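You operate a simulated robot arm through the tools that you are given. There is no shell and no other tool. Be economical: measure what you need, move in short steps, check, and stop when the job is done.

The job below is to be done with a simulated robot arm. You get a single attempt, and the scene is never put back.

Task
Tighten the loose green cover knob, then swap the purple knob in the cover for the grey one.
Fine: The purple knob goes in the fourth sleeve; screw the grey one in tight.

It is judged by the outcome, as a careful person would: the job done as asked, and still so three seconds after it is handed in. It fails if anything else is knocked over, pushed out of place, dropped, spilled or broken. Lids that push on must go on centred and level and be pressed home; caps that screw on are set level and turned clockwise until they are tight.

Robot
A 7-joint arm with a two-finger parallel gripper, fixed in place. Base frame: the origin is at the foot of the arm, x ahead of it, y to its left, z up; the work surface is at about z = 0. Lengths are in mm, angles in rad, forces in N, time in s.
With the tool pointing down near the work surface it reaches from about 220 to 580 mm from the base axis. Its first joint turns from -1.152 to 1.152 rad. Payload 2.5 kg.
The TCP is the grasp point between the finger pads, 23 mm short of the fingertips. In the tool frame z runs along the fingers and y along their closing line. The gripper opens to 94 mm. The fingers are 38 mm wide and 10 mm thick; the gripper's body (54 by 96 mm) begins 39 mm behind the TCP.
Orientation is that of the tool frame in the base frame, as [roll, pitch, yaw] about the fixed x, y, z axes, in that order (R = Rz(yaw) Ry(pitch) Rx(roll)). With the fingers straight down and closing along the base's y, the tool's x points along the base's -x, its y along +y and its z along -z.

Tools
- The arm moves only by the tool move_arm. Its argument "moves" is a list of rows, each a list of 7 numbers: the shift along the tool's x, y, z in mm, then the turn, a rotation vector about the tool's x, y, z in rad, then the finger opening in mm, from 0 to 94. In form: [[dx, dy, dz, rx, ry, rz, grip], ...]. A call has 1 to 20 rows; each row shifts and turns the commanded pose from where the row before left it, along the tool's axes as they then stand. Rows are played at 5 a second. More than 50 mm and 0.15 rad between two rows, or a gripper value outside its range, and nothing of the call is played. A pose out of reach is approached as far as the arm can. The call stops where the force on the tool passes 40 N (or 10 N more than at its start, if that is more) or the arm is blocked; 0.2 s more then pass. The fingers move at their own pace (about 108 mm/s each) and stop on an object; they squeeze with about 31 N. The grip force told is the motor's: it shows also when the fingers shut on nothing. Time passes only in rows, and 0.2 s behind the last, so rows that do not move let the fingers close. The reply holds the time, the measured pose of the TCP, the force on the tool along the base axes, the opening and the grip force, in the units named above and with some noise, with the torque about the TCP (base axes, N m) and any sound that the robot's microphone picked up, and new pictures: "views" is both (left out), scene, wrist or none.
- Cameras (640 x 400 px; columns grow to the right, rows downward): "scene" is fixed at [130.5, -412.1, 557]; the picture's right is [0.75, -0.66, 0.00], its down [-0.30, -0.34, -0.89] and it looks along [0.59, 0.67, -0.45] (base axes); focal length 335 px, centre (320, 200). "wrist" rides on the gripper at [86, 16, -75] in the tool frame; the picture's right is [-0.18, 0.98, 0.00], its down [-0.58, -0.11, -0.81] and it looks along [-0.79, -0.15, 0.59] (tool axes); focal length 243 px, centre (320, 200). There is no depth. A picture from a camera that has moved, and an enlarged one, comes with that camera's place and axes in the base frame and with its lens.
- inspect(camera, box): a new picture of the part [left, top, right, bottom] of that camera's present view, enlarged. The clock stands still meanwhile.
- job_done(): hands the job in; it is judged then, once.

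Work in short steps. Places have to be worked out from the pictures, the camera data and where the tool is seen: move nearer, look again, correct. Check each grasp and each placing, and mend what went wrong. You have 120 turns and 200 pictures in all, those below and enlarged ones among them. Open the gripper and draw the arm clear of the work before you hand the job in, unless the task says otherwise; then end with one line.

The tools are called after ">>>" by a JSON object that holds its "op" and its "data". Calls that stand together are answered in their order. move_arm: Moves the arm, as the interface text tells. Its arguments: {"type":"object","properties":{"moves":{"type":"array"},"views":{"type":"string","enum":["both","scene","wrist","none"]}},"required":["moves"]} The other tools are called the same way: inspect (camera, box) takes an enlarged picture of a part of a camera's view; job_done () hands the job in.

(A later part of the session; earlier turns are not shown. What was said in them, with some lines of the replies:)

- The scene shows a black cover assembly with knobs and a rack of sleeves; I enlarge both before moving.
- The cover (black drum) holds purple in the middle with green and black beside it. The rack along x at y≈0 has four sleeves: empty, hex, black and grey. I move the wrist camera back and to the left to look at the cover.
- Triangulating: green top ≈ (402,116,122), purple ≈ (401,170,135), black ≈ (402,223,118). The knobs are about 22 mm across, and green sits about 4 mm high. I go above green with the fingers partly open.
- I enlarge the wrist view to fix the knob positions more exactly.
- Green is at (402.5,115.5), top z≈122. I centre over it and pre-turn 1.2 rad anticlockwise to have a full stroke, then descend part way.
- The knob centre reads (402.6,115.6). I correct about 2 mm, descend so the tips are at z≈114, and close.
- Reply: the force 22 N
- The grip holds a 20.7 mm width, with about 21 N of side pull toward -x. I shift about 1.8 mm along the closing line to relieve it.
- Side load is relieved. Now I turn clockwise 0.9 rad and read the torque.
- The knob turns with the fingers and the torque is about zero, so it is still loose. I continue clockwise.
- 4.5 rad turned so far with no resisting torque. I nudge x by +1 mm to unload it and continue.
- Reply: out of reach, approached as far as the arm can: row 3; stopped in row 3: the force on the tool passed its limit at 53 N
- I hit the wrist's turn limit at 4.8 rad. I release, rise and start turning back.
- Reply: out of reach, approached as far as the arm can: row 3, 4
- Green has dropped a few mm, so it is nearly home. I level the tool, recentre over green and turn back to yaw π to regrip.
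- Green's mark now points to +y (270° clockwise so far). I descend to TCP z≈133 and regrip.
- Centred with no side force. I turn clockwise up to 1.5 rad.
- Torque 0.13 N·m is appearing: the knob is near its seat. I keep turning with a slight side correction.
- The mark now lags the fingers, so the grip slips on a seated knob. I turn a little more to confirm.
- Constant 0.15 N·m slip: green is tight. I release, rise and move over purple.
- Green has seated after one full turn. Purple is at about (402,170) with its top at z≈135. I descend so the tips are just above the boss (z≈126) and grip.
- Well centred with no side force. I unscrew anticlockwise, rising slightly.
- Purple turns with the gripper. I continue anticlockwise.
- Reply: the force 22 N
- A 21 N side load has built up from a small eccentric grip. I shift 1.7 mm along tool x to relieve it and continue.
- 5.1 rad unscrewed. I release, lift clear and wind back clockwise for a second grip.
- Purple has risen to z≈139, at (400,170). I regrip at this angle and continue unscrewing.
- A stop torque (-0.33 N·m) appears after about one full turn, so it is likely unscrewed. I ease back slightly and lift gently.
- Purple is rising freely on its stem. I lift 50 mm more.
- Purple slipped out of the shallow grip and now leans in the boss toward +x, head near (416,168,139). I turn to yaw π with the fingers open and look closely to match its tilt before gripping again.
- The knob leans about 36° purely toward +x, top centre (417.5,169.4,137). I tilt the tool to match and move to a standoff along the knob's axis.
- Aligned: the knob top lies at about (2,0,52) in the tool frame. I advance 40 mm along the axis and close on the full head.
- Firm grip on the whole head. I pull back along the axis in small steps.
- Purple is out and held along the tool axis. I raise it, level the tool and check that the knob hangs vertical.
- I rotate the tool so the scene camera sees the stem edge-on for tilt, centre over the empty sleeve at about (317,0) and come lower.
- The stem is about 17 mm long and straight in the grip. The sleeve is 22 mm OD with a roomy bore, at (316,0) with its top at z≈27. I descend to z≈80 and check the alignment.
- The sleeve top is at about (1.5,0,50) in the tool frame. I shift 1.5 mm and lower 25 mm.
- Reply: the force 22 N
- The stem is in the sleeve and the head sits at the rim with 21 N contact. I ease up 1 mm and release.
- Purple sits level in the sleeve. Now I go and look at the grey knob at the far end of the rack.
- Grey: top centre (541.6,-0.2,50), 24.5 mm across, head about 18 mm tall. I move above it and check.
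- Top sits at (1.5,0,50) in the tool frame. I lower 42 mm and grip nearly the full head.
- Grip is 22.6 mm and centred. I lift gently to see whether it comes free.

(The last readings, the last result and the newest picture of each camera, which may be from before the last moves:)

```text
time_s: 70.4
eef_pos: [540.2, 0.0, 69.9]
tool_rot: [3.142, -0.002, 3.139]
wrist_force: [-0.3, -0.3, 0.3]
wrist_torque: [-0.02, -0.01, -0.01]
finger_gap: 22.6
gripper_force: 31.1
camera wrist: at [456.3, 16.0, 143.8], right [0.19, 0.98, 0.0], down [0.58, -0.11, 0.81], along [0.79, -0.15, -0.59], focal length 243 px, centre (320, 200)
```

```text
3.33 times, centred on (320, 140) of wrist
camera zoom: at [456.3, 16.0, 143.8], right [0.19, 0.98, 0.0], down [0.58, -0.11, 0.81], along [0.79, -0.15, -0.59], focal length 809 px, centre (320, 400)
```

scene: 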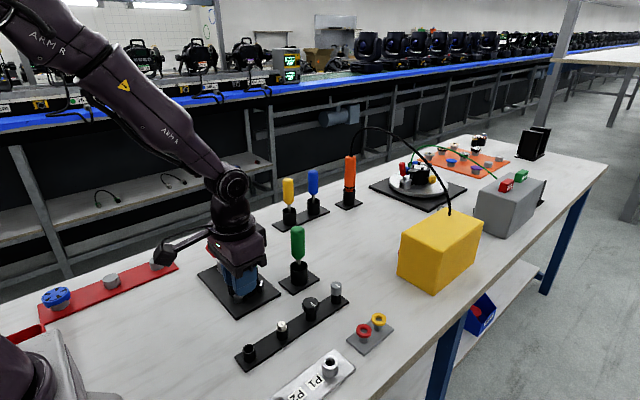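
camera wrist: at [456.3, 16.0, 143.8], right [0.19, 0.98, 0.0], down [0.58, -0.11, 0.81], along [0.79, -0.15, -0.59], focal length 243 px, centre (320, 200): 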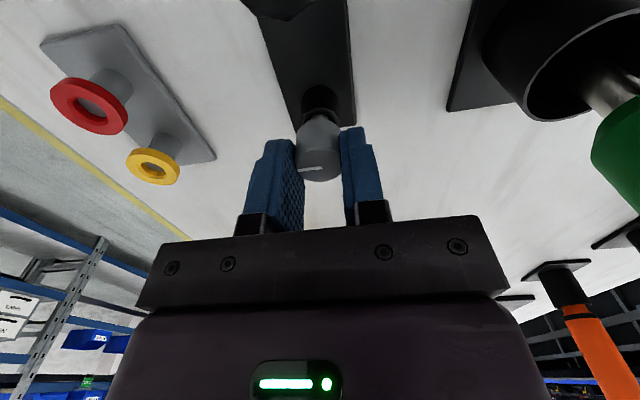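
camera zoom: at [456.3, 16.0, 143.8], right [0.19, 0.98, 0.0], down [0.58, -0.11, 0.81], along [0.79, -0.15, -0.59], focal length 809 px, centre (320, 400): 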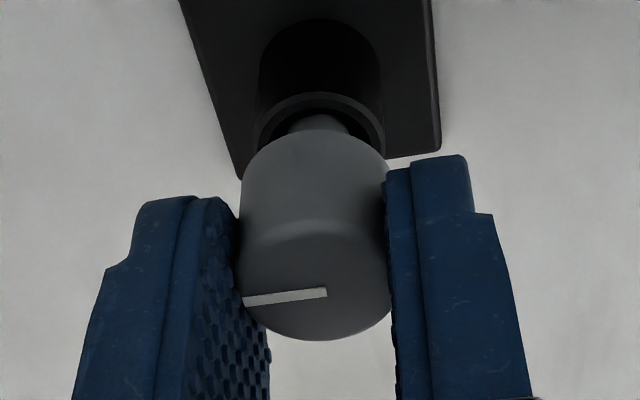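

Grey lifts out freely. I raise it and carry it above the cover boss at about (400,170).

>>> {"op": "move_arm", "data": {"moves": [[0, 0, -48, 0, 0, 0, 8], [0, 0, -48, 0, 0, 0, 8], [0, 0, -44, 0, 0, 0, 8], [28, 34, 0, 0, 0, 0, 8], [28, 34, 0, 0, 0, 0, 8], [28, 34, 0, 0, 0, 0, 8], [28, 34, 0, 0, 0, 0, 8], [28, 34, 10, 0, 0, 0, 8], [0, 0, 0, 0, 0, 0, 8]]}}

>>> {"op": "inspect", "data": {"camera": "wrist", "box": [240, 50, 400, 190]}}

```text
time_s: 72.4
eef_pos: [399.9, 170.3, 200.4]
tool_rot: [3.14, 0.0, 3.139]
wrist_force: [-0.1, -0.6, 0.7]
wrist_torque: [0.02, 0.02, 0.02]
finger_gap: 22.9
gripper_force: 31.2
camera wrist: at [315.4, 186.0, 273.7], right [0.19, 0.98, 0.0], down [0.58, -0.11, 0.81], along [0.79, -0.15, -0.59], focal length 243 px, centre (320, 200)
```

scene: 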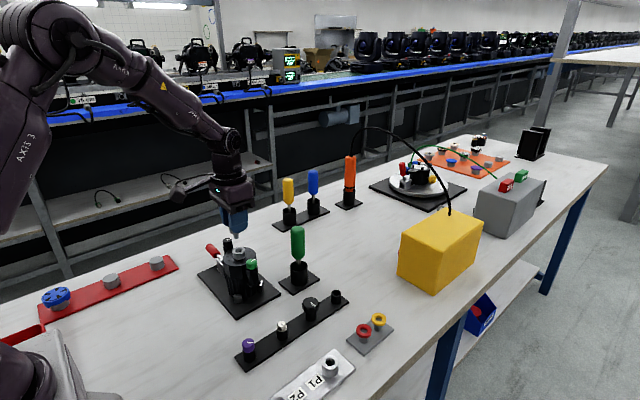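
wrist: 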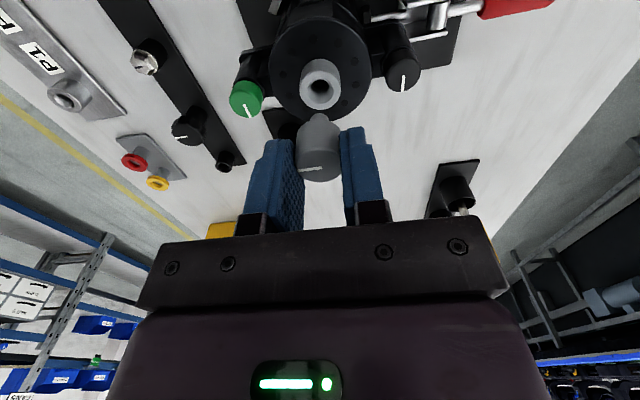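

```text
2.86 times, centred on (320, 120) of wrist
camera zoom: at [315.4, 186.0, 273.7], right [0.19, 0.98, 0.0], down [0.58, -0.11, 0.81], along [0.79, -0.15, -0.59], focal length 693 px, centre (320, 429)
```

zoom: 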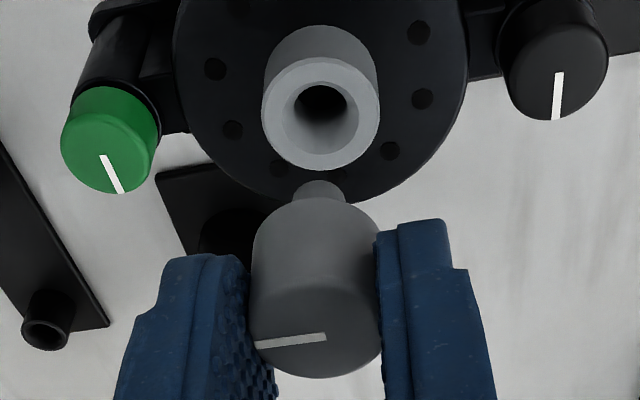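

The boss is aligned within about 1 mm and has a chamfered bore. I pre-turn 2.25 rad anticlockwise for a long tightening stroke, lowering part way.

>>> {"op": "move_arm", "data": {"moves": [[0.4, -0.2, 0, 0, 0, -0.15, 8], [0, 0, 0, 0, 0, -0.15, 8], [0, 0, 0, 0, 0, -0.15, 8], [0, 0, 0, 0, 0, -0.15, 8], [0, 0, 0, 0, 0, -0.15, 8], [0, 0, 0, 0, 0, -0.15, 8], [0, 0, 0, 0, 0, -0.15, 8], [0, 0, 0, 0, 0, -0.15, 8], [0, 0, 0, 0, 0, -0.15, 8], [0, 0, 0, 0, 0, -0.15, 8], [0, 0, 0, 0, 0, -0.15, 8], [0, 0, 0, 0, 0, -0.15, 8], [0, 0, 0, 0, 0, -0.15, 8], [0, 0, 0, 0, 0, -0.15, 8], [0, 0, 0, 0, 0, -0.15, 8], [0, 0, 10, 0, 0, 0, 8], [0, 0, 10, 0, 0, 0, 8], [0, 0, 0, 0, 0, 0, 8]], "views": "wrist"}}

>>> {"op": "inspect", "data": {"camera": "wrist", "box": [240, 50, 400, 190]}}

>>> {"op": "inspect", "data": {"camera": "scene", "box": [200, 200, 280, 280]}}

```text
time_s: 76.2
eef_pos: [399.6, 168.2, 178.9]
tool_rot: [-3.139, -0.001, -0.892]
wrist_force: [-0.3, 0.1, -0.5]
wrist_torque: [-0.01, 0.03, -0.01]
finger_gap: 22.8
gripper_force: 31.4
camera wrist: at [443.7, 91.7, 253.0], right [-0.88, -0.47, 0.0], down [-0.28, 0.52, 0.81], along [-0.38, 0.71, -0.59], focal length 243 px, centre (320, 200)
```

wrist: 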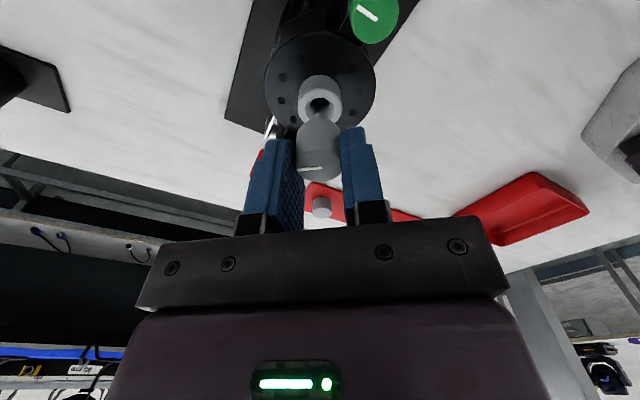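

```text
2.86 times, centred on (320, 120) of wrist
camera zoom: at [443.7, 91.7, 253.0], right [-0.88, -0.47, 0.0], down [-0.28, 0.52, 0.81], along [-0.38, 0.71, -0.59], focal length 693 px, centre (320, 429)
```

zoom: 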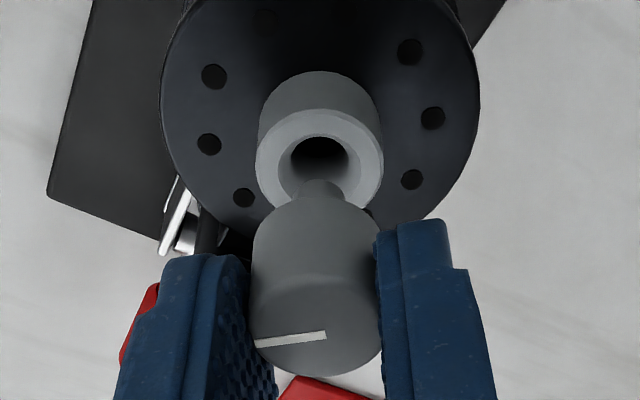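

```text
5.00 times, centred on (240, 240) of scene
camera zoom: at [130.6, -412.1, 557.0], right [0.75, -0.66, 0.0], down [-0.3, -0.34, -0.89], along [0.59, 0.67, -0.45], focal length 1675 px, centre (720, 0)
```

zoom: 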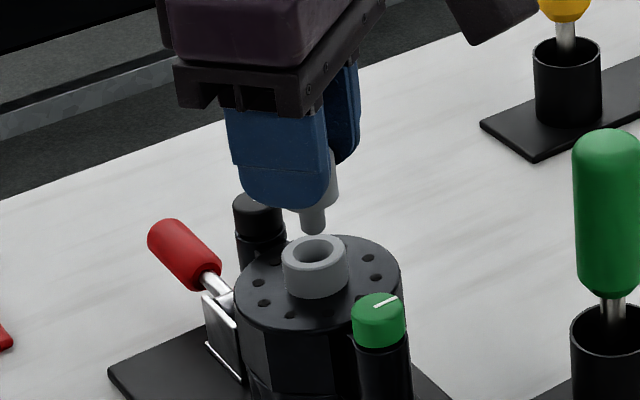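

Combining the wrist and scene views, the stem needs about 1 mm along tool x. I apply that and lower slowly into the chamfered bore.

>>> {"op": "move_arm", "data": {"moves": [[1, 0, 3, 0, 0, 0, 8], [0, 0, 3, 0, 0, 0, 8], [0, 0, 3, 0, 0, 0, 8], [0, 0, 3, 0, 0, 0, 8], [0, 0, 0, 0, 0, 0, 8]], "views": "wrist"}}

>>> {"op": "inspect", "data": {"camera": "wrist", "box": [240, 50, 400, 190]}}

>>> {"op": "inspect", "data": {"camera": "scene", "box": [210, 215, 270, 275]}}

```text
time_s: 77.4
eef_pos: [402.2, 167.7, 168.3]
tool_rot: [-3.141, 0.0, -0.895]
wrist_force: [-0.3, 0.4, 0.0]
wrist_torque: [0.01, 0.02, 0.03]
finger_gap: 22.6
gripper_force: 30.8
camera wrist: at [445.0, 91.0, 241.0], right [-0.88, -0.47, 0.0], down [-0.28, 0.52, 0.81], along [-0.38, 0.71, -0.59], focal length 243 px, centre (320, 200)
```

wrist: 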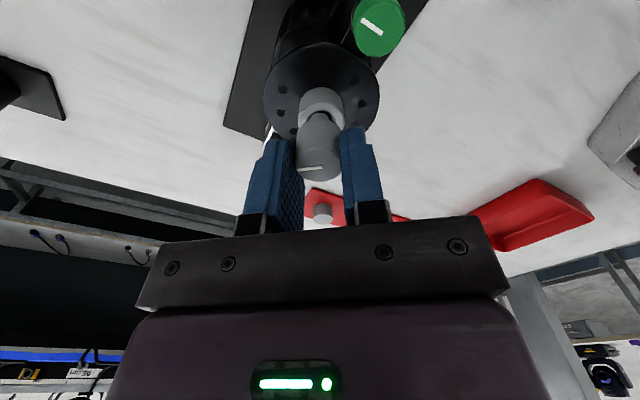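

```text
2.86 times, centred on (320, 120) of wrist
camera zoom: at [445.0, 91.0, 241.0], right [-0.88, -0.47, 0.0], down [-0.28, 0.52, 0.81], along [-0.38, 0.71, -0.59], focal length 693 px, centre (320, 429)
```

zoom: 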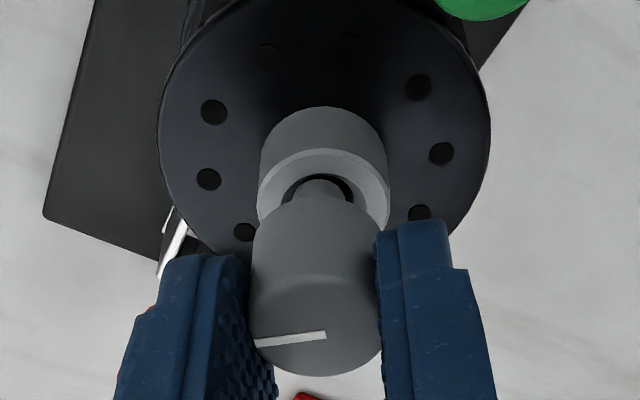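

```text
6.67 times, centred on (240, 245) of scene
camera zoom: at [130.6, -412.1, 557.0], right [0.75, -0.66, 0.0], down [-0.3, -0.34, -0.89], along [0.59, 0.67, -0.45], focal length 2234 px, centre (853, -100)
```

zoom: 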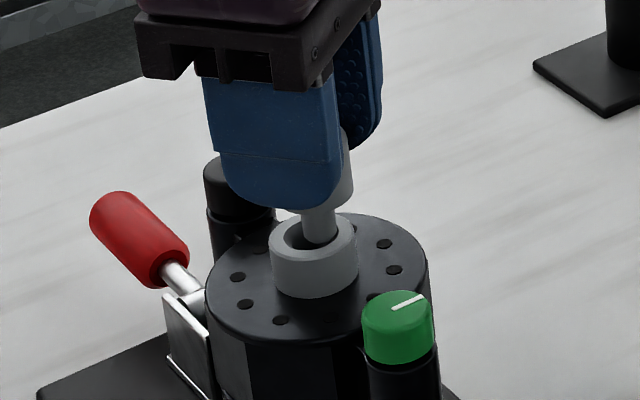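

The stem tip is inside the bore mouth. The views disagree by about 1–2 mm, so I lower carefully and read the side forces.

>>> {"op": "move_arm", "data": {"moves": [[0, 0, 2, 0, 0, 0, 8], [0, 0, 2, 0, 0, 0, 8], [0, 0, 0, 0, 0, 0, 8]], "views": "none"}}

>>> {"op": "inspect", "data": {"camera": "scene", "box": [220, 225, 260, 265]}}

>>> {"op": "inspect", "data": {"camera": "wrist", "box": [280, 70, 360, 140]}}

```text
time_s: 78.2
eef_pos: [400.9, 169.9, 163.4]
tool_rot: [3.141, 0.0, -0.893]
wrist_force: [-2.9, 1.5, 6.1]
wrist_torque: [0.04, 0.12, -0.02]
finger_gap: 22.7
gripper_force: 30.9
```

```text
10.00 times, centred on (240, 245) of scene
camera zoom: at [130.5, -412.1, 557.0], right [0.75, -0.66, 0.0], down [-0.3, -0.34, -0.89], along [0.59, 0.67, -0.45], focal length 3351 px, centre (1120, -250)
```

zoom: 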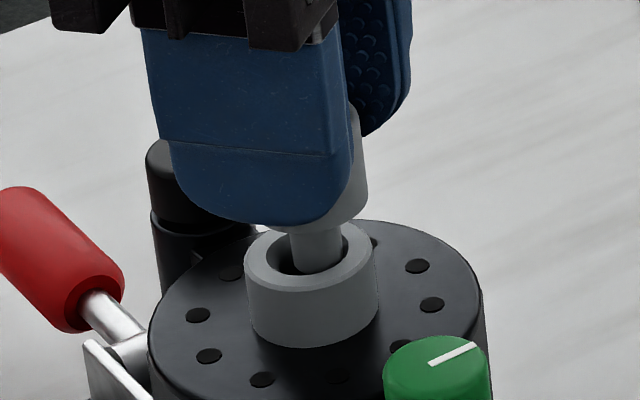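

```text
5.71 times, centred on (320, 105) of wrist
camera zoom: at [444.7, 92.0, 237.6], right [-0.88, -0.47, 0.0], down [-0.28, 0.52, 0.81], along [-0.38, 0.71, -0.59], focal length 1386 px, centre (320, 743)
```

zoom: 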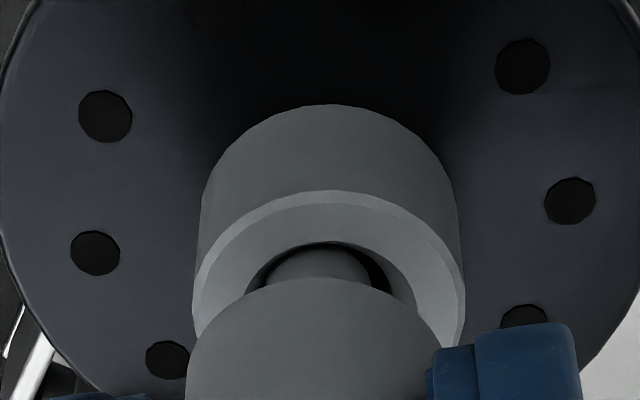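

The side force and scene view agree that the boss lies toward -tool x, with a little +y. I shift (-1.5,+0.7) and keep lowering.

>>> {"op": "move_arm", "data": {"moves": [[-1.5, 0.7, 0, 0, 0, 0, 8], [0, 0, 1.5, 0, 0, 0, 8], [0, 0, 1.5, 0, 0, 0, 8], [0, 0, 0, 0, 0, 0, 8]], "views": "none"}}

>>> {"op": "inspect", "data": {"camera": "scene", "box": [220, 225, 260, 265]}}

```text
time_s: 79.2
eef_pos: [400.1, 169.9, 161.3]
tool_rot: [3.14, 0.0, -0.895]
wrist_force: [-1.4, 0.7, -0.9]
wrist_torque: [0.02, 0.06, 0.0]
finger_gap: 22.6
gripper_force: 30.7
```

```text
10.00 times, centred on (240, 245) of scene
camera zoom: at [130.6, -412.1, 557.0], right [0.75, -0.66, 0.0], down [-0.3, -0.34, -0.89], along [0.59, 0.67, -0.45], focal length 3351 px, centre (1120, -250)
```

zoom: 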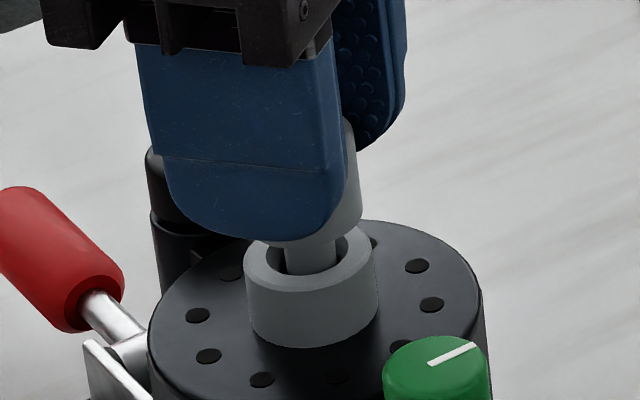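

Forces are near zero and the stem is in the bore. I continue down.

>>> {"op": "move_arm", "data": {"moves": [[0, 0, 1.5, 0, 0, 0, 8], [0, 0, 1.5, 0, 0, 0, 8], [0, 0, 1.5, 0, 0, 0, 8], [0, 0, 0, 0, 0, 0, 8]], "views": "none"}}

>>> {"op": "inspect", "data": {"camera": "scene", "box": [220, 225, 260, 265]}}

```text
time_s: 80.2
eef_pos: [399.4, 171.0, 157.9]
tool_rot: [-3.139, -0.001, -0.895]
wrist_force: [-4.4, 7.3, 7.1]
wrist_torque: [0.24, 0.11, -0.02]
finger_gap: 22.5
gripper_force: 30.5
```

```text
10.00 times, centred on (240, 245) of scene
camera zoom: at [130.5, -412.1, 557.0], right [0.75, -0.66, 0.0], down [-0.3, -0.34, -0.89], along [0.59, 0.67, -0.45], focal length 3351 px, centre (1120, -250)
```

zoom: 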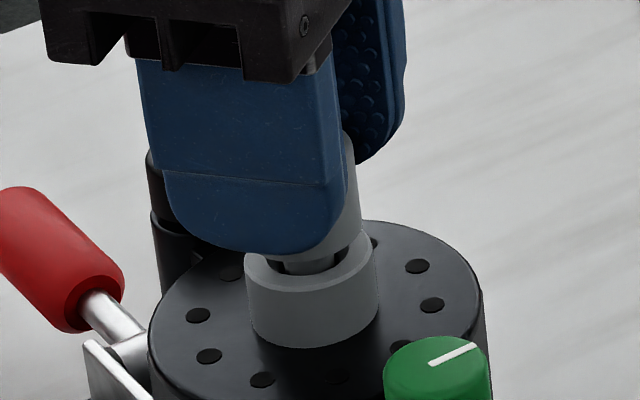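

Light contact now, with about a 5 mm gap left, so the thread start is near. I relieve the side load and begin turning clockwise with a light downward feed.

>>> {"op": "move_arm", "data": {"moves": [[-0.8, 0, 0.3, 0, 0, 0, 8], [0, 0, 0.1, 0, 0, 0.15, 8], [0, 0, 0.1, 0, 0, 0.15, 8], [0, 0, 0.1, 0, 0, 0.15, 8], [0, 0, 0.1, 0, 0, 0.15, 8], [0, 0, 0.1, 0, 0, 0.15, 8], [0, 0, 0.1, 0, 0, 0.15, 8]], "views": "none"}}

>>> {"op": "inspect", "data": {"camera": "scene", "box": [220, 225, 260, 265]}}

```text
time_s: 81.8
eef_pos: [399.5, 171.6, 156.0]
tool_rot: [-3.14, -0.001, -1.798]
wrist_force: [4.5, 11.6, 4.8]
wrist_torque: [0.33, -0.09, 0.02]
finger_gap: 22.7
gripper_force: 30.9
```

```text
10.00 times, centred on (240, 245) of scene
camera zoom: at [130.5, -412.1, 557.0], right [0.75, -0.66, 0.0], down [-0.3, -0.34, -0.89], along [0.59, 0.67, -0.45], focal length 3351 px, centre (1120, -250)
```

zoom: 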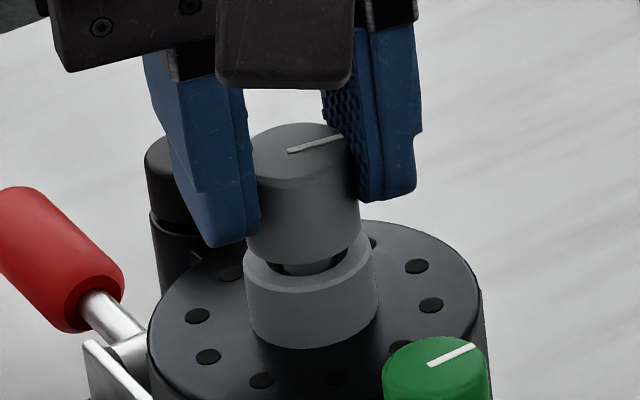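

The thread start is level and the force pushes toward +y, so I shift about 1 mm to relieve it and continue clockwise.

>>> {"op": "move_arm", "data": {"moves": [[-1, -0.2, 0, 0, 0, 0, 8], [0, 0, 0.1, 0, 0, 0.15, 8], [0, 0, 0.1, 0, 0, 0.15, 8], [0, 0, 0.1, 0, 0, 0.15, 8], [0, 0, 0.1, 0, 0, 0.15, 8]], "views": "wrist"}}

>>> {"op": "inspect", "data": {"camera": "scene", "box": [220, 225, 260, 265]}}

```text
time_s: 83.0
eef_pos: [400.1, 170.1, 155.4]
tool_rot: [-3.139, 0.002, -2.398]
wrist_force: [12.2, 3.9, 0.8]
wrist_torque: [0.09, -0.34, 0.03]
finger_gap: 22.8
gripper_force: 31.0
camera wrist: at [327.1, 123.5, 229.1], right [-0.53, 0.85, 0.0], down [0.5, 0.31, 0.81], along [0.68, 0.43, -0.59], focal length 243 px, centre (320, 200)
```

wrist: 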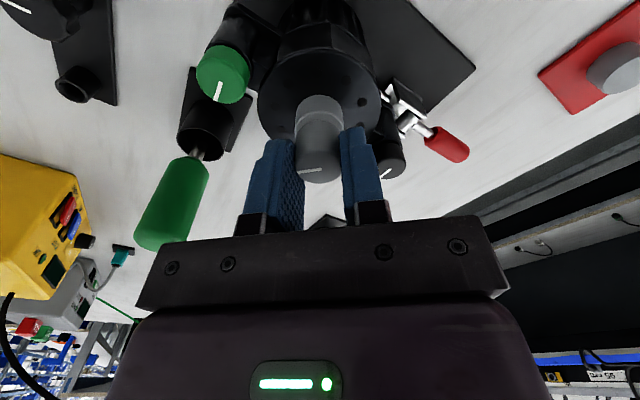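

```text
10.00 times, centred on (240, 245) of scene
camera zoom: at [130.5, -412.1, 557.0], right [0.75, -0.66, 0.0], down [-0.3, -0.34, -0.89], along [0.59, 0.67, -0.45], focal length 3351 px, centre (1120, -250)
```

zoom: 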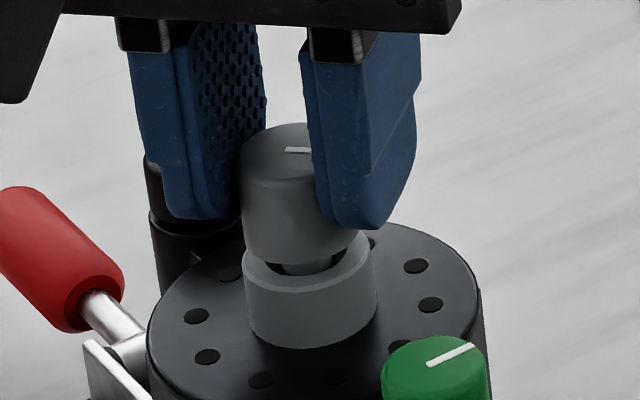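

>>> {"op": "move_arm", "data": {"moves": [[-0.8, -1.4, 0, 0, 0, 0, 8], [0, 0, 0.1, 0, 0, 0.15, 8], [0, 0, 0.1, 0, 0, 0.15, 8], [0, 0, 0.1, 0, 0, 0.15, 8], [0, 0, 0.1, 0, 0, 0.15, 8]], "views": "wrist"}}

>>> {"op": "inspect", "data": {"camera": "scene", "box": [220, 225, 260, 265]}}

>>> {"op": "inspect", "data": {"camera": "wrist", "box": [260, 60, 380, 190]}}

```text
time_s: 84.2
eef_pos: [400.8, 169.6, 155.0]
tool_rot: [-3.14, -0.002, -2.997]
wrist_force: [1.3, 0.1, 8.7]
wrist_torque: [-0.01, 0.04, 0.03]
finger_gap: 22.4
gripper_force: 31.2
camera wrist: at [314.7, 173.4, 228.4], right [0.04, 1.0, 0.0], down [0.59, -0.02, 0.81], along [0.8, -0.03, -0.59], focal length 243 px, centre (320, 200)
```

wrist: 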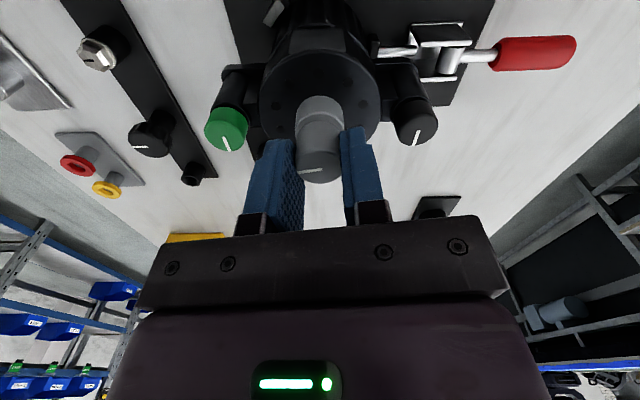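

```text
10.00 times, centred on (240, 245) of scene
camera zoom: at [130.5, -412.1, 557.0], right [0.75, -0.66, 0.0], down [-0.3, -0.34, -0.89], along [0.59, 0.67, -0.45], focal length 3351 px, centre (1120, -250)
```

zoom: 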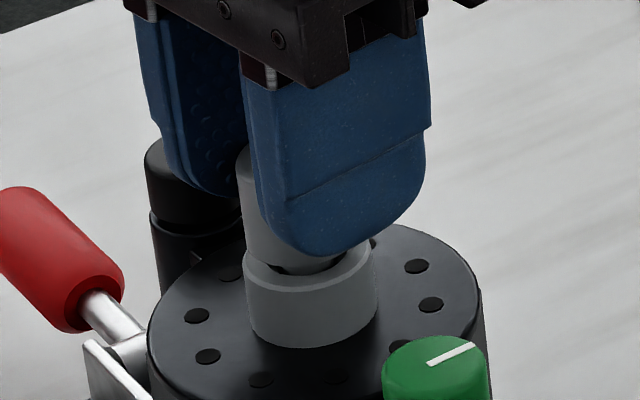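

```text
3.08 times, centred on (320, 125) of wrist
camera zoom: at [314.7, 173.4, 228.4], right [0.04, 1.0, 0.0], down [0.59, -0.02, 0.81], along [0.8, -0.03, -0.59], focal length 746 px, centre (320, 431)
```

zoom: 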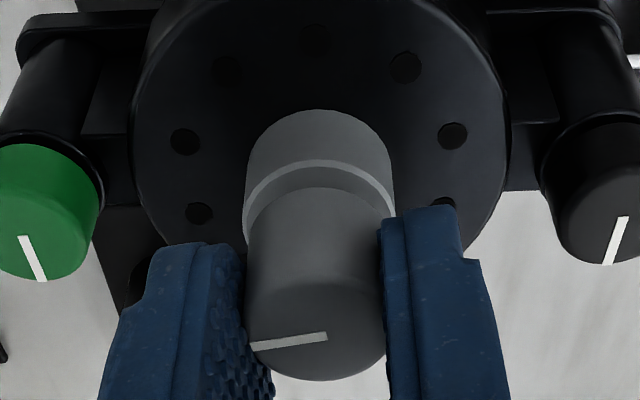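

Side forces are nearly zero and the knob is descending. I continue clockwise.

>>> {"op": "move_arm", "data": {"moves": [[0, 0, 0.1, 0, 0, 0.15, 8], [0, 0, 0.1, 0, 0, 0.15, 8], [0, 0, 0.1, 0, 0, 0.15, 8], [0, 0, 0.1, 0, 0, 0.15, 8], [0, 0, 0.1, 0, 0, 0.15, 8], [0, 0, 0.1, 0, 0, 0.15, 8], [0, 0, 0.1, 0, 0, 0.15, 8]], "views": "wrist"}}

>>> {"op": "inspect", "data": {"camera": "wrist", "box": [260, 60, 380, 190]}}

>>> {"op": "inspect", "data": {"camera": "scene", "box": [220, 225, 260, 265]}}

```text
time_s: 85.8
eef_pos: [400.6, 169.8, 153.2]
tool_rot: [3.14, -0.001, 2.239]
wrist_force: [-2.4, -2.8, 8.1]
wrist_torque: [-0.07, 0.16, 0.03]
finger_gap: 22.4
gripper_force: 30.9
camera wrist: at [362.2, 247.6, 226.9], right [0.89, 0.46, 0.0], down [0.27, -0.52, 0.81], along [0.37, -0.72, -0.59], focal length 243 px, centre (320, 200)
```

wrist: 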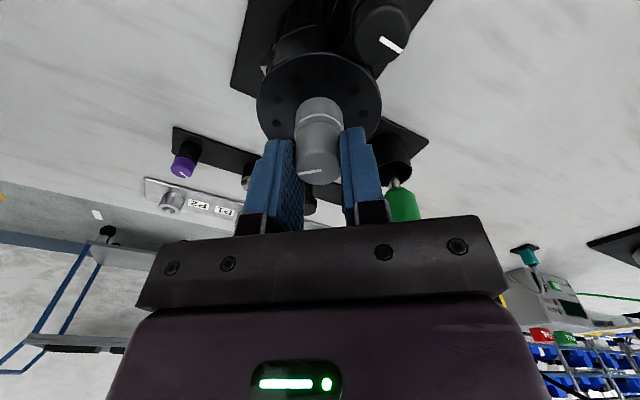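

```text
3.08 times, centred on (320, 125) of wrist
camera zoom: at [362.2, 247.6, 226.9], right [0.89, 0.46, 0.0], down [0.27, -0.52, 0.81], along [0.37, -0.72, -0.59], focal length 746 px, centre (320, 431)
```

zoom: 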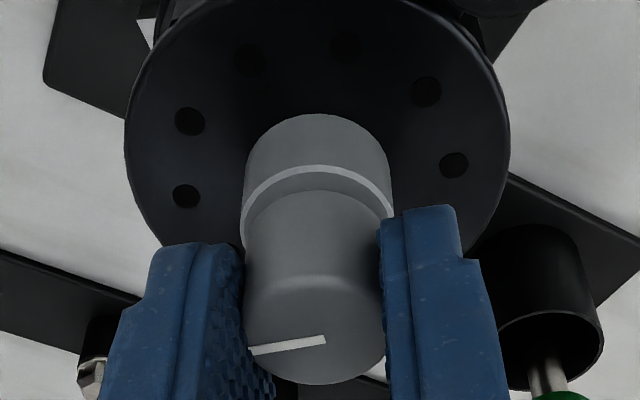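

```text
10.00 times, centred on (240, 245) of scene
camera zoom: at [130.5, -412.1, 557.0], right [0.75, -0.66, 0.0], down [-0.3, -0.34, -0.89], along [0.59, 0.67, -0.45], focal length 3351 px, centre (1120, -250)
```

zoom: 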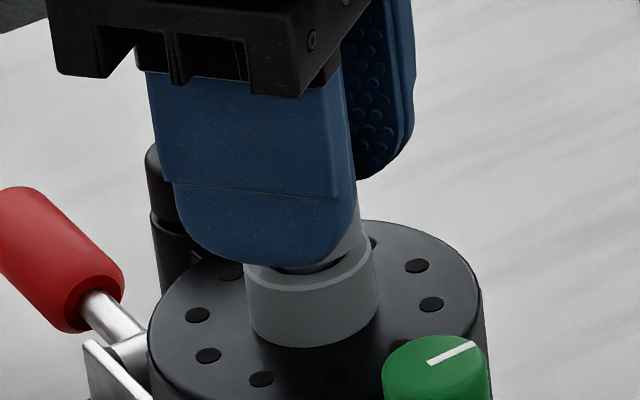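

The gap is closing evenly. I continue 1.5 rad.

>>> {"op": "move_arm", "data": {"moves": [[0, 0, 0.1, 0, 0, 0.15, 8], [0, 0, 0.1, 0, 0, 0.15, 8], [0, 0, 0.1, 0, 0, 0.15, 8], [0, 0, 0.1, 0, 0, 0.15, 8], [0, 0, 0.1, 0, 0, 0.15, 8], [0, 0, 0.1, 0, 0, 0.15, 8], [0, 0, 0.1, 0, 0, 0.15, 8], [0, 0, 0.1, 0, 0, 0.15, 8], [0, 0, 0.1, 0, 0, 0.15, 8], [0, 0, 0.1, 0, 0, 0.15, 8]], "views": "wrist"}}

>>> {"op": "inspect", "data": {"camera": "wrist", "box": [260, 60, 380, 190]}}

```text
time_s: 88.0
eef_pos: [401.8, 170.0, 152.7]
tool_rot: [3.141, 0.001, 0.739]
wrist_force: [-6.8, -8.2, 0.9]
wrist_torque: [-0.22, 0.17, 0.03]
finger_gap: 23.1
gripper_force: 31.1
camera wrist: at [477.5, 216.4, 226.3], right [0.53, -0.85, 0.0], down [-0.5, -0.31, 0.81], along [-0.69, -0.42, -0.59], focal length 243 px, centre (320, 200)
```

wrist: 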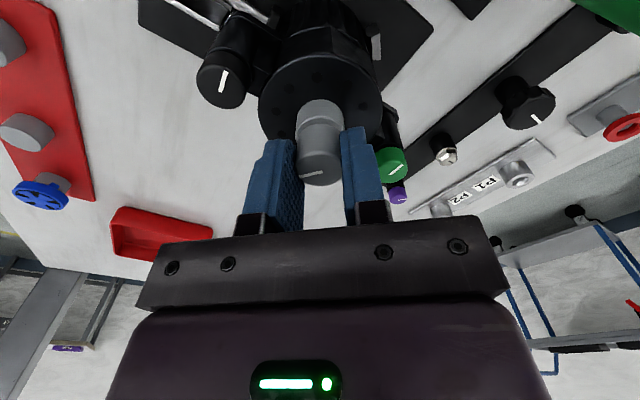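

```text
3.08 times, centred on (320, 125) of wrist
camera zoom: at [477.5, 216.4, 226.3], right [0.53, -0.85, 0.0], down [-0.5, -0.31, 0.81], along [-0.69, -0.42, -0.59], focal length 746 px, centre (320, 431)
```

zoom: 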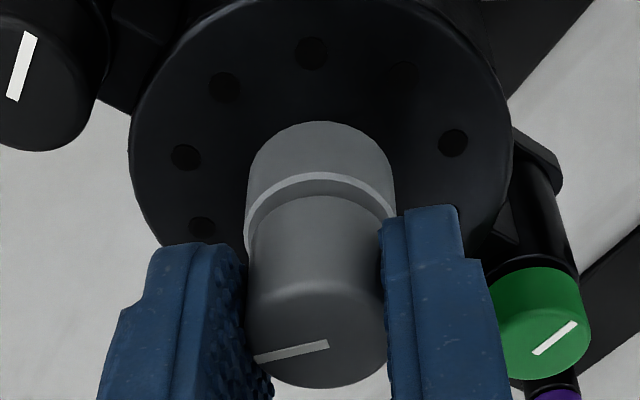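

Near the wrist limit after 4.65 rad. I release, lift and wind back for a final grip.

>>> {"op": "move_arm", "data": {"moves": [[0, 0, 0, 0, 0, 0, 44], [0, 0, 0, 0, 0, 0, 44], [0, 0, -22, 0, 0, 0, 44], [0, 0, 0, 0, 0, -0.15, 44], [0, 0, 0, 0, 0, -0.15, 44], [0, 0, 0, 0, 0, -0.15, 44], [0, 0, 0, 0, 0, -0.15, 44], [0, 0, 0, 0, 0, -0.15, 44], [0, 0, 0, 0, 0, -0.15, 44], [0, 0, 0, 0, 0, -0.15, 44], [0, 0, 0, 0, 0, -0.15, 44], [0, 0, 0, 0, 0, -0.15, 44], [0, 0, 0, 0, 0, -0.15, 44], [0, 0, 0, 0, 0, -0.15, 44], [0, 0, 0, 0, 0, -0.15, 44], [0, 0, 0, 0, 0, -0.15, 44], [0, 0, 0, 0, 0, -0.15, 44], [0, 0, 0, 0, 0, -0.15, 44], [0, 0, 0, 0, 0, -0.15, 44], [0, 0, 0, 0, 0, 0, 44]], "views": "wrist"}}

>>> {"op": "inspect", "data": {"camera": "wrist", "box": [240, 60, 400, 180]}}

>>> {"op": "inspect", "data": {"camera": "scene", "box": [210, 215, 270, 275]}}

```text
time_s: 92.2
eef_pos: [401.2, 171.6, 175.4]
tool_rot: [-3.141, 0.0, -3.141]
wrist_force: [0.2, -0.1, 0.9]
wrist_torque: [0.04, -0.01, 0.01]
finger_gap: 44.1
gripper_force: 0.0
camera wrist: at [316.5, 186.4, 248.6], right [0.18, 0.98, 0.0], down [0.58, -0.11, 0.81], along [0.79, -0.15, -0.59], focal length 243 px, centre (320, 200)
```

wrist: 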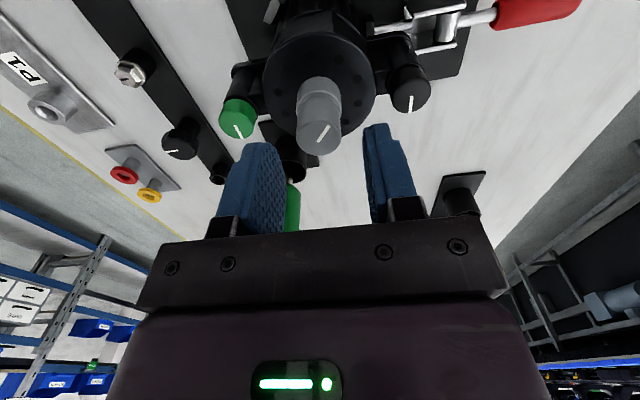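

```text
3.33 times, centred on (320, 120) of wrist
camera zoom: at [316.5, 186.4, 248.6], right [0.18, 0.98, 0.0], down [0.58, -0.11, 0.81], along [0.79, -0.15, -0.59], focal length 809 px, centre (320, 467)
```

zoom: 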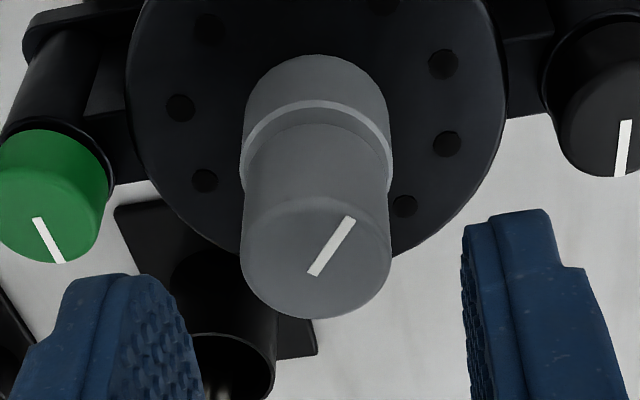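

```text
6.67 times, centred on (240, 245) of scene
camera zoom: at [130.5, -412.1, 557.0], right [0.75, -0.66, 0.0], down [-0.3, -0.34, -0.89], along [0.59, 0.67, -0.45], focal length 2234 px, centre (853, -100)
```

zoom: 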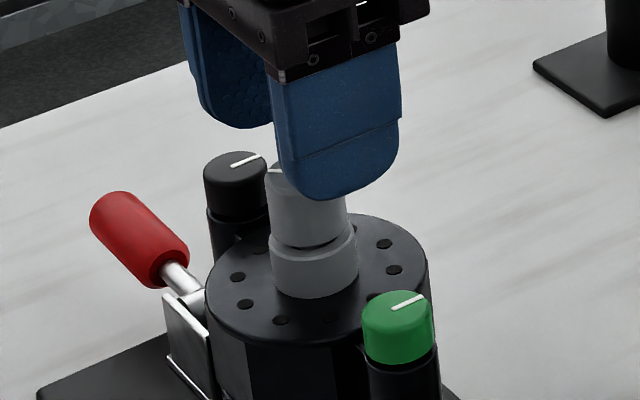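

The knob stands straight with a small gap left. I regrip it.

>>> {"op": "move_arm", "data": {"moves": [[1.2, -0.5, 10, 0, 0, 0, 44], [0, 0, 10.5, 0, 0, 0, 44], [0, 0, 0, 0, 0, 0, 44], [0, 0, 0, 0, 0, 0, 8], [0, 0, 0, 0, 0, 0, 8], [0, 0, 0, 0, 0, 0, 8]], "views": "none"}}

```text
time_s: 93.6
eef_pos: [399.5, 169.1, 154.2]
tool_rot: [-3.141, 0.0, 3.14]
wrist_force: [-0.5, 2.5, -0.5]
wrist_torque: [0.1, 0.0, 0.02]
finger_gap: 22.5
gripper_force: 31.1
```

>>> {"op": "move_arm", "data": {"moves": [[0, 0, 0.1, 0, 0, 0.15, 8], [0, 0, 0.1, 0, 0, 0.15, 8], [0, 0, 0.1, 0, 0, 0.15, 8], [0, 0, 0.1, 0, 0, 0.15, 8], [0, 0, 0.1, 0, 0, 0.15, 8], [0, 0, 0.1, 0, 0, 0.15, 8], [0, 0, 0.1, 0, 0, 0.15, 8], [0, 0, 0.1, 0, 0, 0.15, 8], [0, 0, 0.1, 0, 0, 0.15, 8], [0, 0, 0.1, 0, 0, 0.15, 8]], "views": "wrist"}}

>>> {"op": "inspect", "data": {"camera": "wrist", "box": [260, 60, 380, 190]}}

```text
time_s: 95.8
eef_pos: [399.9, 170.1, 154.1]
tool_rot: [3.139, 0.001, 1.637]
wrist_force: [2.3, 8.8, -0.6]
wrist_torque: [0.31, 0.02, 0.03]
finger_gap: 22.8
gripper_force: 31.4
camera wrist: at [412.1, 257.7, 227.6], right [0.99, -0.12, 0.0], down [-0.07, -0.59, 0.81], along [-0.09, -0.8, -0.59], focal length 243 px, centre (320, 200)
```

wrist: 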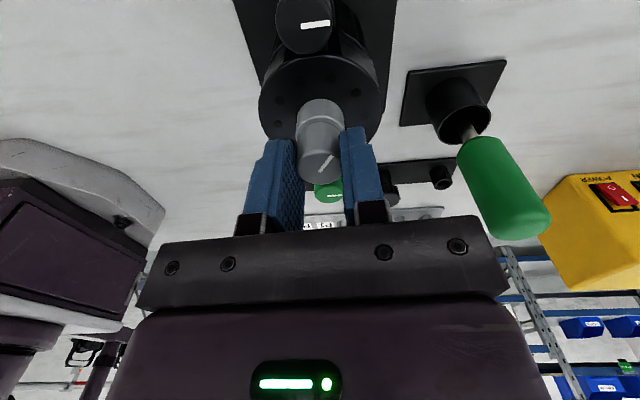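

```text
3.08 times, centred on (320, 125) of wrist
camera zoom: at [412.1, 257.7, 227.6], right [0.99, -0.12, 0.0], down [-0.07, -0.59, 0.81], along [-0.09, -0.8, -0.59], focal length 746 px, centre (320, 431)
```

zoom: 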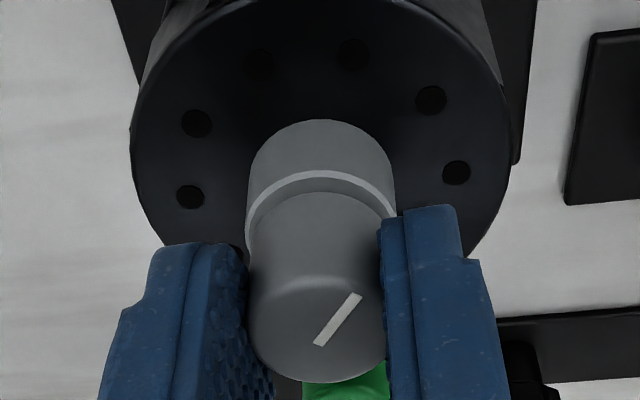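

It still turns freely with the fingers. I continue.

>>> {"op": "move_arm", "data": {"moves": [[0, 0, 0.1, 0, 0, 0.15, 8], [0, 0, 0.1, 0, 0, 0.15, 8], [0, 0, 0.1, 0, 0, 0.15, 8], [0, 0, 0.1, 0, 0, 0.15, 8], [0, 0, 0.1, 0, 0, 0.15, 8], [0, 0, 0.1, 0, 0, 0.15, 8]], "views": "wrist"}}

>>> {"op": "inspect", "data": {"camera": "wrist", "box": [260, 60, 380, 190]}}

>>> {"op": "inspect", "data": {"camera": "scene", "box": [220, 225, 260, 265]}}

```text
time_s: 97.2
eef_pos: [400.0, 169.9, 151.6]
tool_rot: [-3.142, 0.001, 0.736]
wrist_force: [0.7, -1.0, 2.4]
wrist_torque: [-0.05, -0.01, 0.17]
finger_gap: 23.2
gripper_force: 30.5
camera wrist: at [476.5, 215.6, 226.3], right [0.52, -0.85, 0.0], down [-0.5, -0.31, 0.81], along [-0.69, -0.42, -0.59], focal length 243 px, centre (320, 200)
```

wrist: 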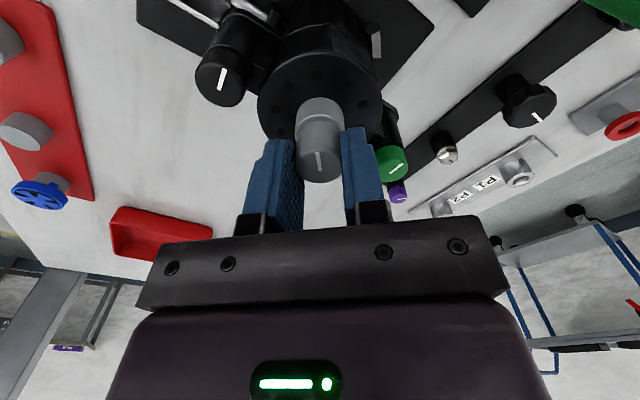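

```text
3.08 times, centred on (320, 125) of wrist
camera zoom: at [476.5, 215.6, 226.3], right [0.52, -0.85, 0.0], down [-0.5, -0.31, 0.81], along [-0.69, -0.42, -0.59], focal length 746 px, centre (320, 431)
```

zoom: 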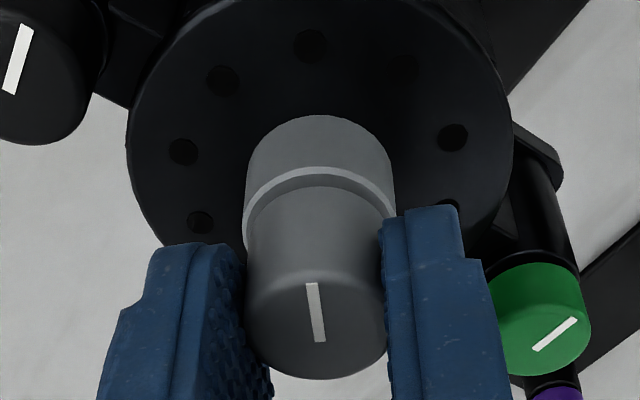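

```text
10.00 times, centred on (240, 245) of scene
camera zoom: at [130.5, -412.1, 557.0], right [0.75, -0.66, 0.0], down [-0.3, -0.34, -0.89], along [0.59, 0.67, -0.45], focal length 3351 px, centre (1120, -250)
```

zoom: 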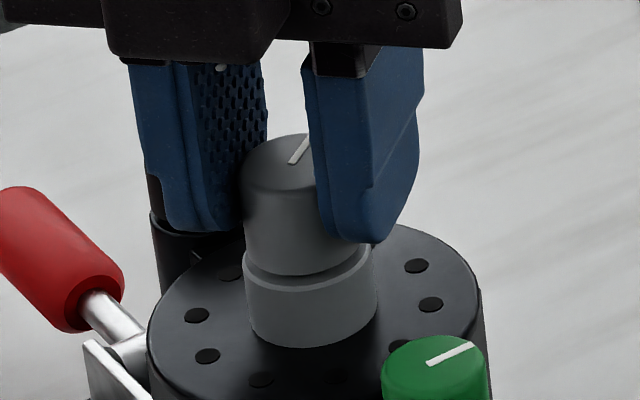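

Torque is 0.17 N·m and the mark lags the fingers: seated and slipping. One more small twist confirms it, then I release and rise.

>>> {"op": "move_arm", "data": {"moves": [[0, 0, 0, 0, 0, 0.12, 0], [0, 0, 0, 0, 0, 0.08, 0], [0, 0, 0, 0, 0, 0, 0]], "views": "none"}}

>>> {"op": "move_arm", "data": {"moves": [[0, 0, 0, 0, 0, 0, 44], [0, 0, 0, 0, 0, 0, 44], [0, 0, -25, 0, 0, 0, 44], [0, 0, -40, 0, 0, -0.15, 44], [0, 0, -40, 0, 0, -0.15, 44], [0, 0, -40, 0, 0, -0.15, 44], [0, 0, 0, 0, 0, -0.15, 44], [0, 0, 0, 0, 0, -0.15, 44], [0, 0, 0, 0, 0, -0.15, 44], [0, 0, 0, 0, 0, -0.15, 44], [0, 0, 0, 0, 0, -0.15, 44], [0, 0, 0, 0, 0, -0.15, 44], [0, 0, 0, 0, 0, -0.15, 44], [0, 0, 0, 0, 0, -0.15, 44], [0, 0, 0, 0, 0, -0.15, 44], [0, 0, 0, 0, 0, -0.15, 44], [0, 0, 0, 0, 0, -0.15, 44], [0, 0, 0, 0, 0, -0.15, 44], [0, 0, 0, 0, 0, -0.15, 44], [50, 0, 0, 0, 0, 0, 44]]}}

>>> {"op": "inspect", "data": {"camera": "scene", "box": [200, 215, 280, 295]}}

>>> {"op": "inspect", "data": {"camera": "scene", "box": [220, 270, 360, 380]}}

```text
time_s: 98.0
eef_pos: [400.0, 171.0, 152.9]
tool_rot: [3.141, -0.001, 0.539]
wrist_force: [2.7, -1.7, -0.1]
wrist_torque: [-0.06, -0.09, 0.42]
finger_gap: 23.0
gripper_force: 30.7
```

```text
time_s: 102.2
eef_pos: [350.5, 177.6, 299.6]
tool_rot: [3.141, -0.001, 2.941]
wrist_force: [-0.4, -0.1, 0.0]
wrist_torque: [-0.01, -0.01, -0.03]
finger_gap: 44.1
gripper_force: 0.1
camera wrist: at [271.3, 211.3, 372.7], right [0.38, 0.93, 0.0], down [0.55, -0.22, 0.81], along [0.75, -0.3, -0.59], focal length 243 px, centre (320, 200)
```

scene: 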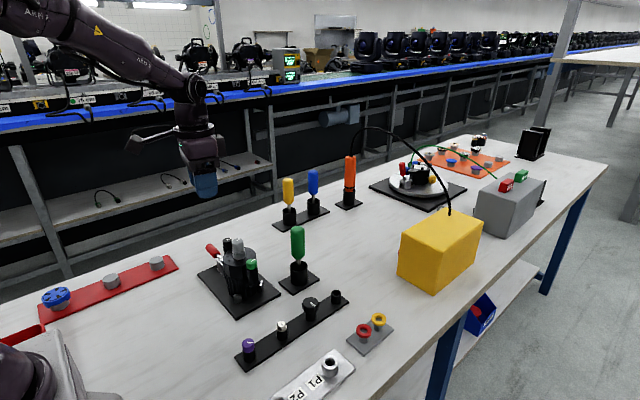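
wrist: 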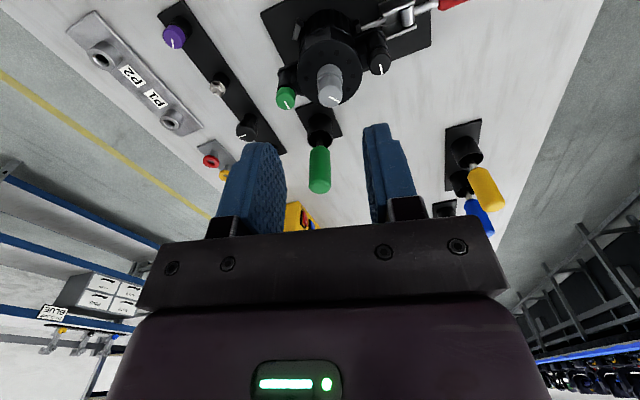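

```text
5.00 times, centred on (240, 255) of scene
camera zoom: at [130.6, -412.1, 557.0], right [0.75, -0.66, 0.0], down [-0.3, -0.34, -0.89], along [0.59, 0.67, -0.45], focal length 1675 px, centre (720, -75)
```

zoom: 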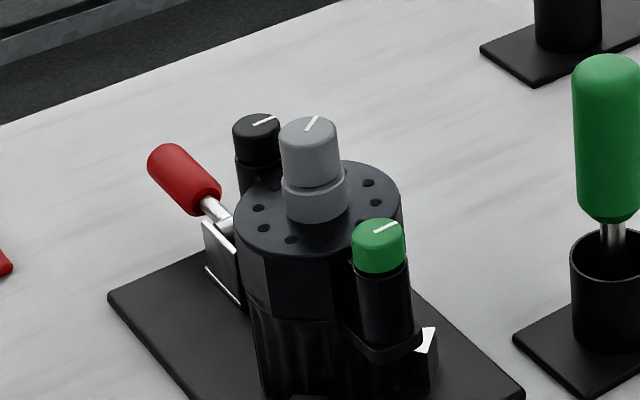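

```text
3.64 times, centred on (290, 325) of scene
camera zoom: at [130.6, -412.1, 557.0], right [0.75, -0.66, 0.0], down [-0.3, -0.34, -0.89], along [0.59, 0.67, -0.45], focal length 1218 px, centre (429, -254)
```

zoom: 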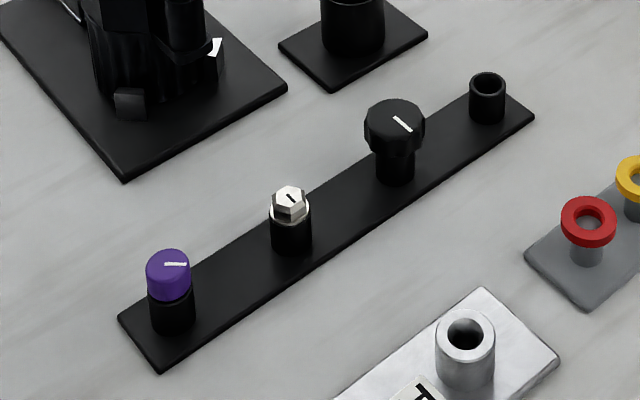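

The last twist reached 0.42 N·m, so grey is firmly tight. I check its seating and the purple knob's closely.

>>> {"op": "inspect", "data": {"camera": "scene", "box": [225, 230, 255, 265]}}

>>> {"op": "inspect", "data": {"camera": "scene", "box": [235, 330, 265, 365]}}

>>> {"op": "inspect", "data": {"camera": "wrist", "box": [260, 20, 400, 120]}}

```text
11.43 times, centred on (240, 248) of scene
camera zoom: at [130.6, -412.1, 557.0], right [0.75, -0.66, 0.0], down [-0.3, -0.34, -0.89], along [0.59, 0.67, -0.45], focal length 3830 px, centre (1234, -343)
```

zoom: 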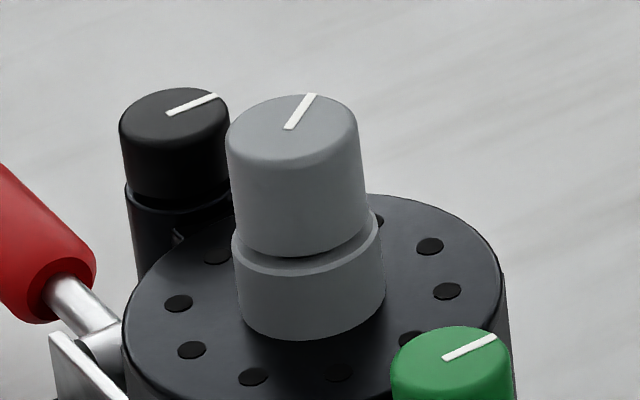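

```text
11.43 times, centred on (250, 348) of scene
camera zoom: at [130.6, -412.1, 557.0], right [0.75, -0.66, 0.0], down [-0.3, -0.34, -0.89], along [0.59, 0.67, -0.45], focal length 3830 px, centre (1120, -1486)
```

zoom: 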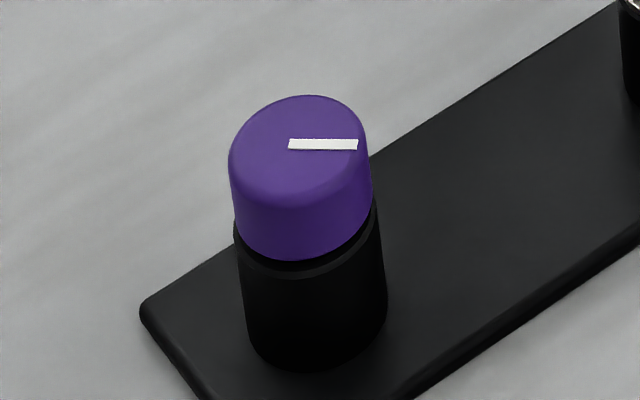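

```text
4.00 times, centred on (330, 70) of wrist
camera zoom: at [271.3, 211.3, 372.7], right [0.38, 0.93, 0.0], down [0.55, -0.22, 0.81], along [0.75, -0.3, -0.59], focal length 970 px, centre (280, 720)
```

zoom: 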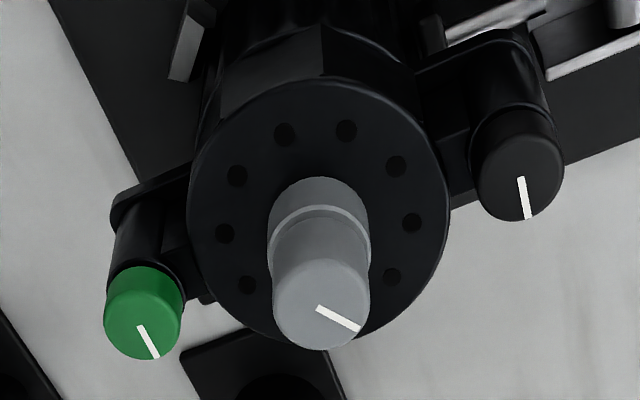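

Grey is seated like the purple one was before the swap. Purple sits level in the fourth sleeve, green is tight, and nothing else moved. The gripper is open and clear, so I hand in.

>>> {"op": "job_done", "data": {}}

```text
The job is handed in.
```

I tightened the green knob, put the purple knob in the fourth sleeve, and screwed the grey knob into the cover until the grip slipped on it. The rack has no labels, so I took "fourth" to mean the empty sleeve, the fourth one counting from the grey end. While I was unscrewing the purple knob it slipped from the fingers and leaned in its hole; I gripped it again and lifted it out.
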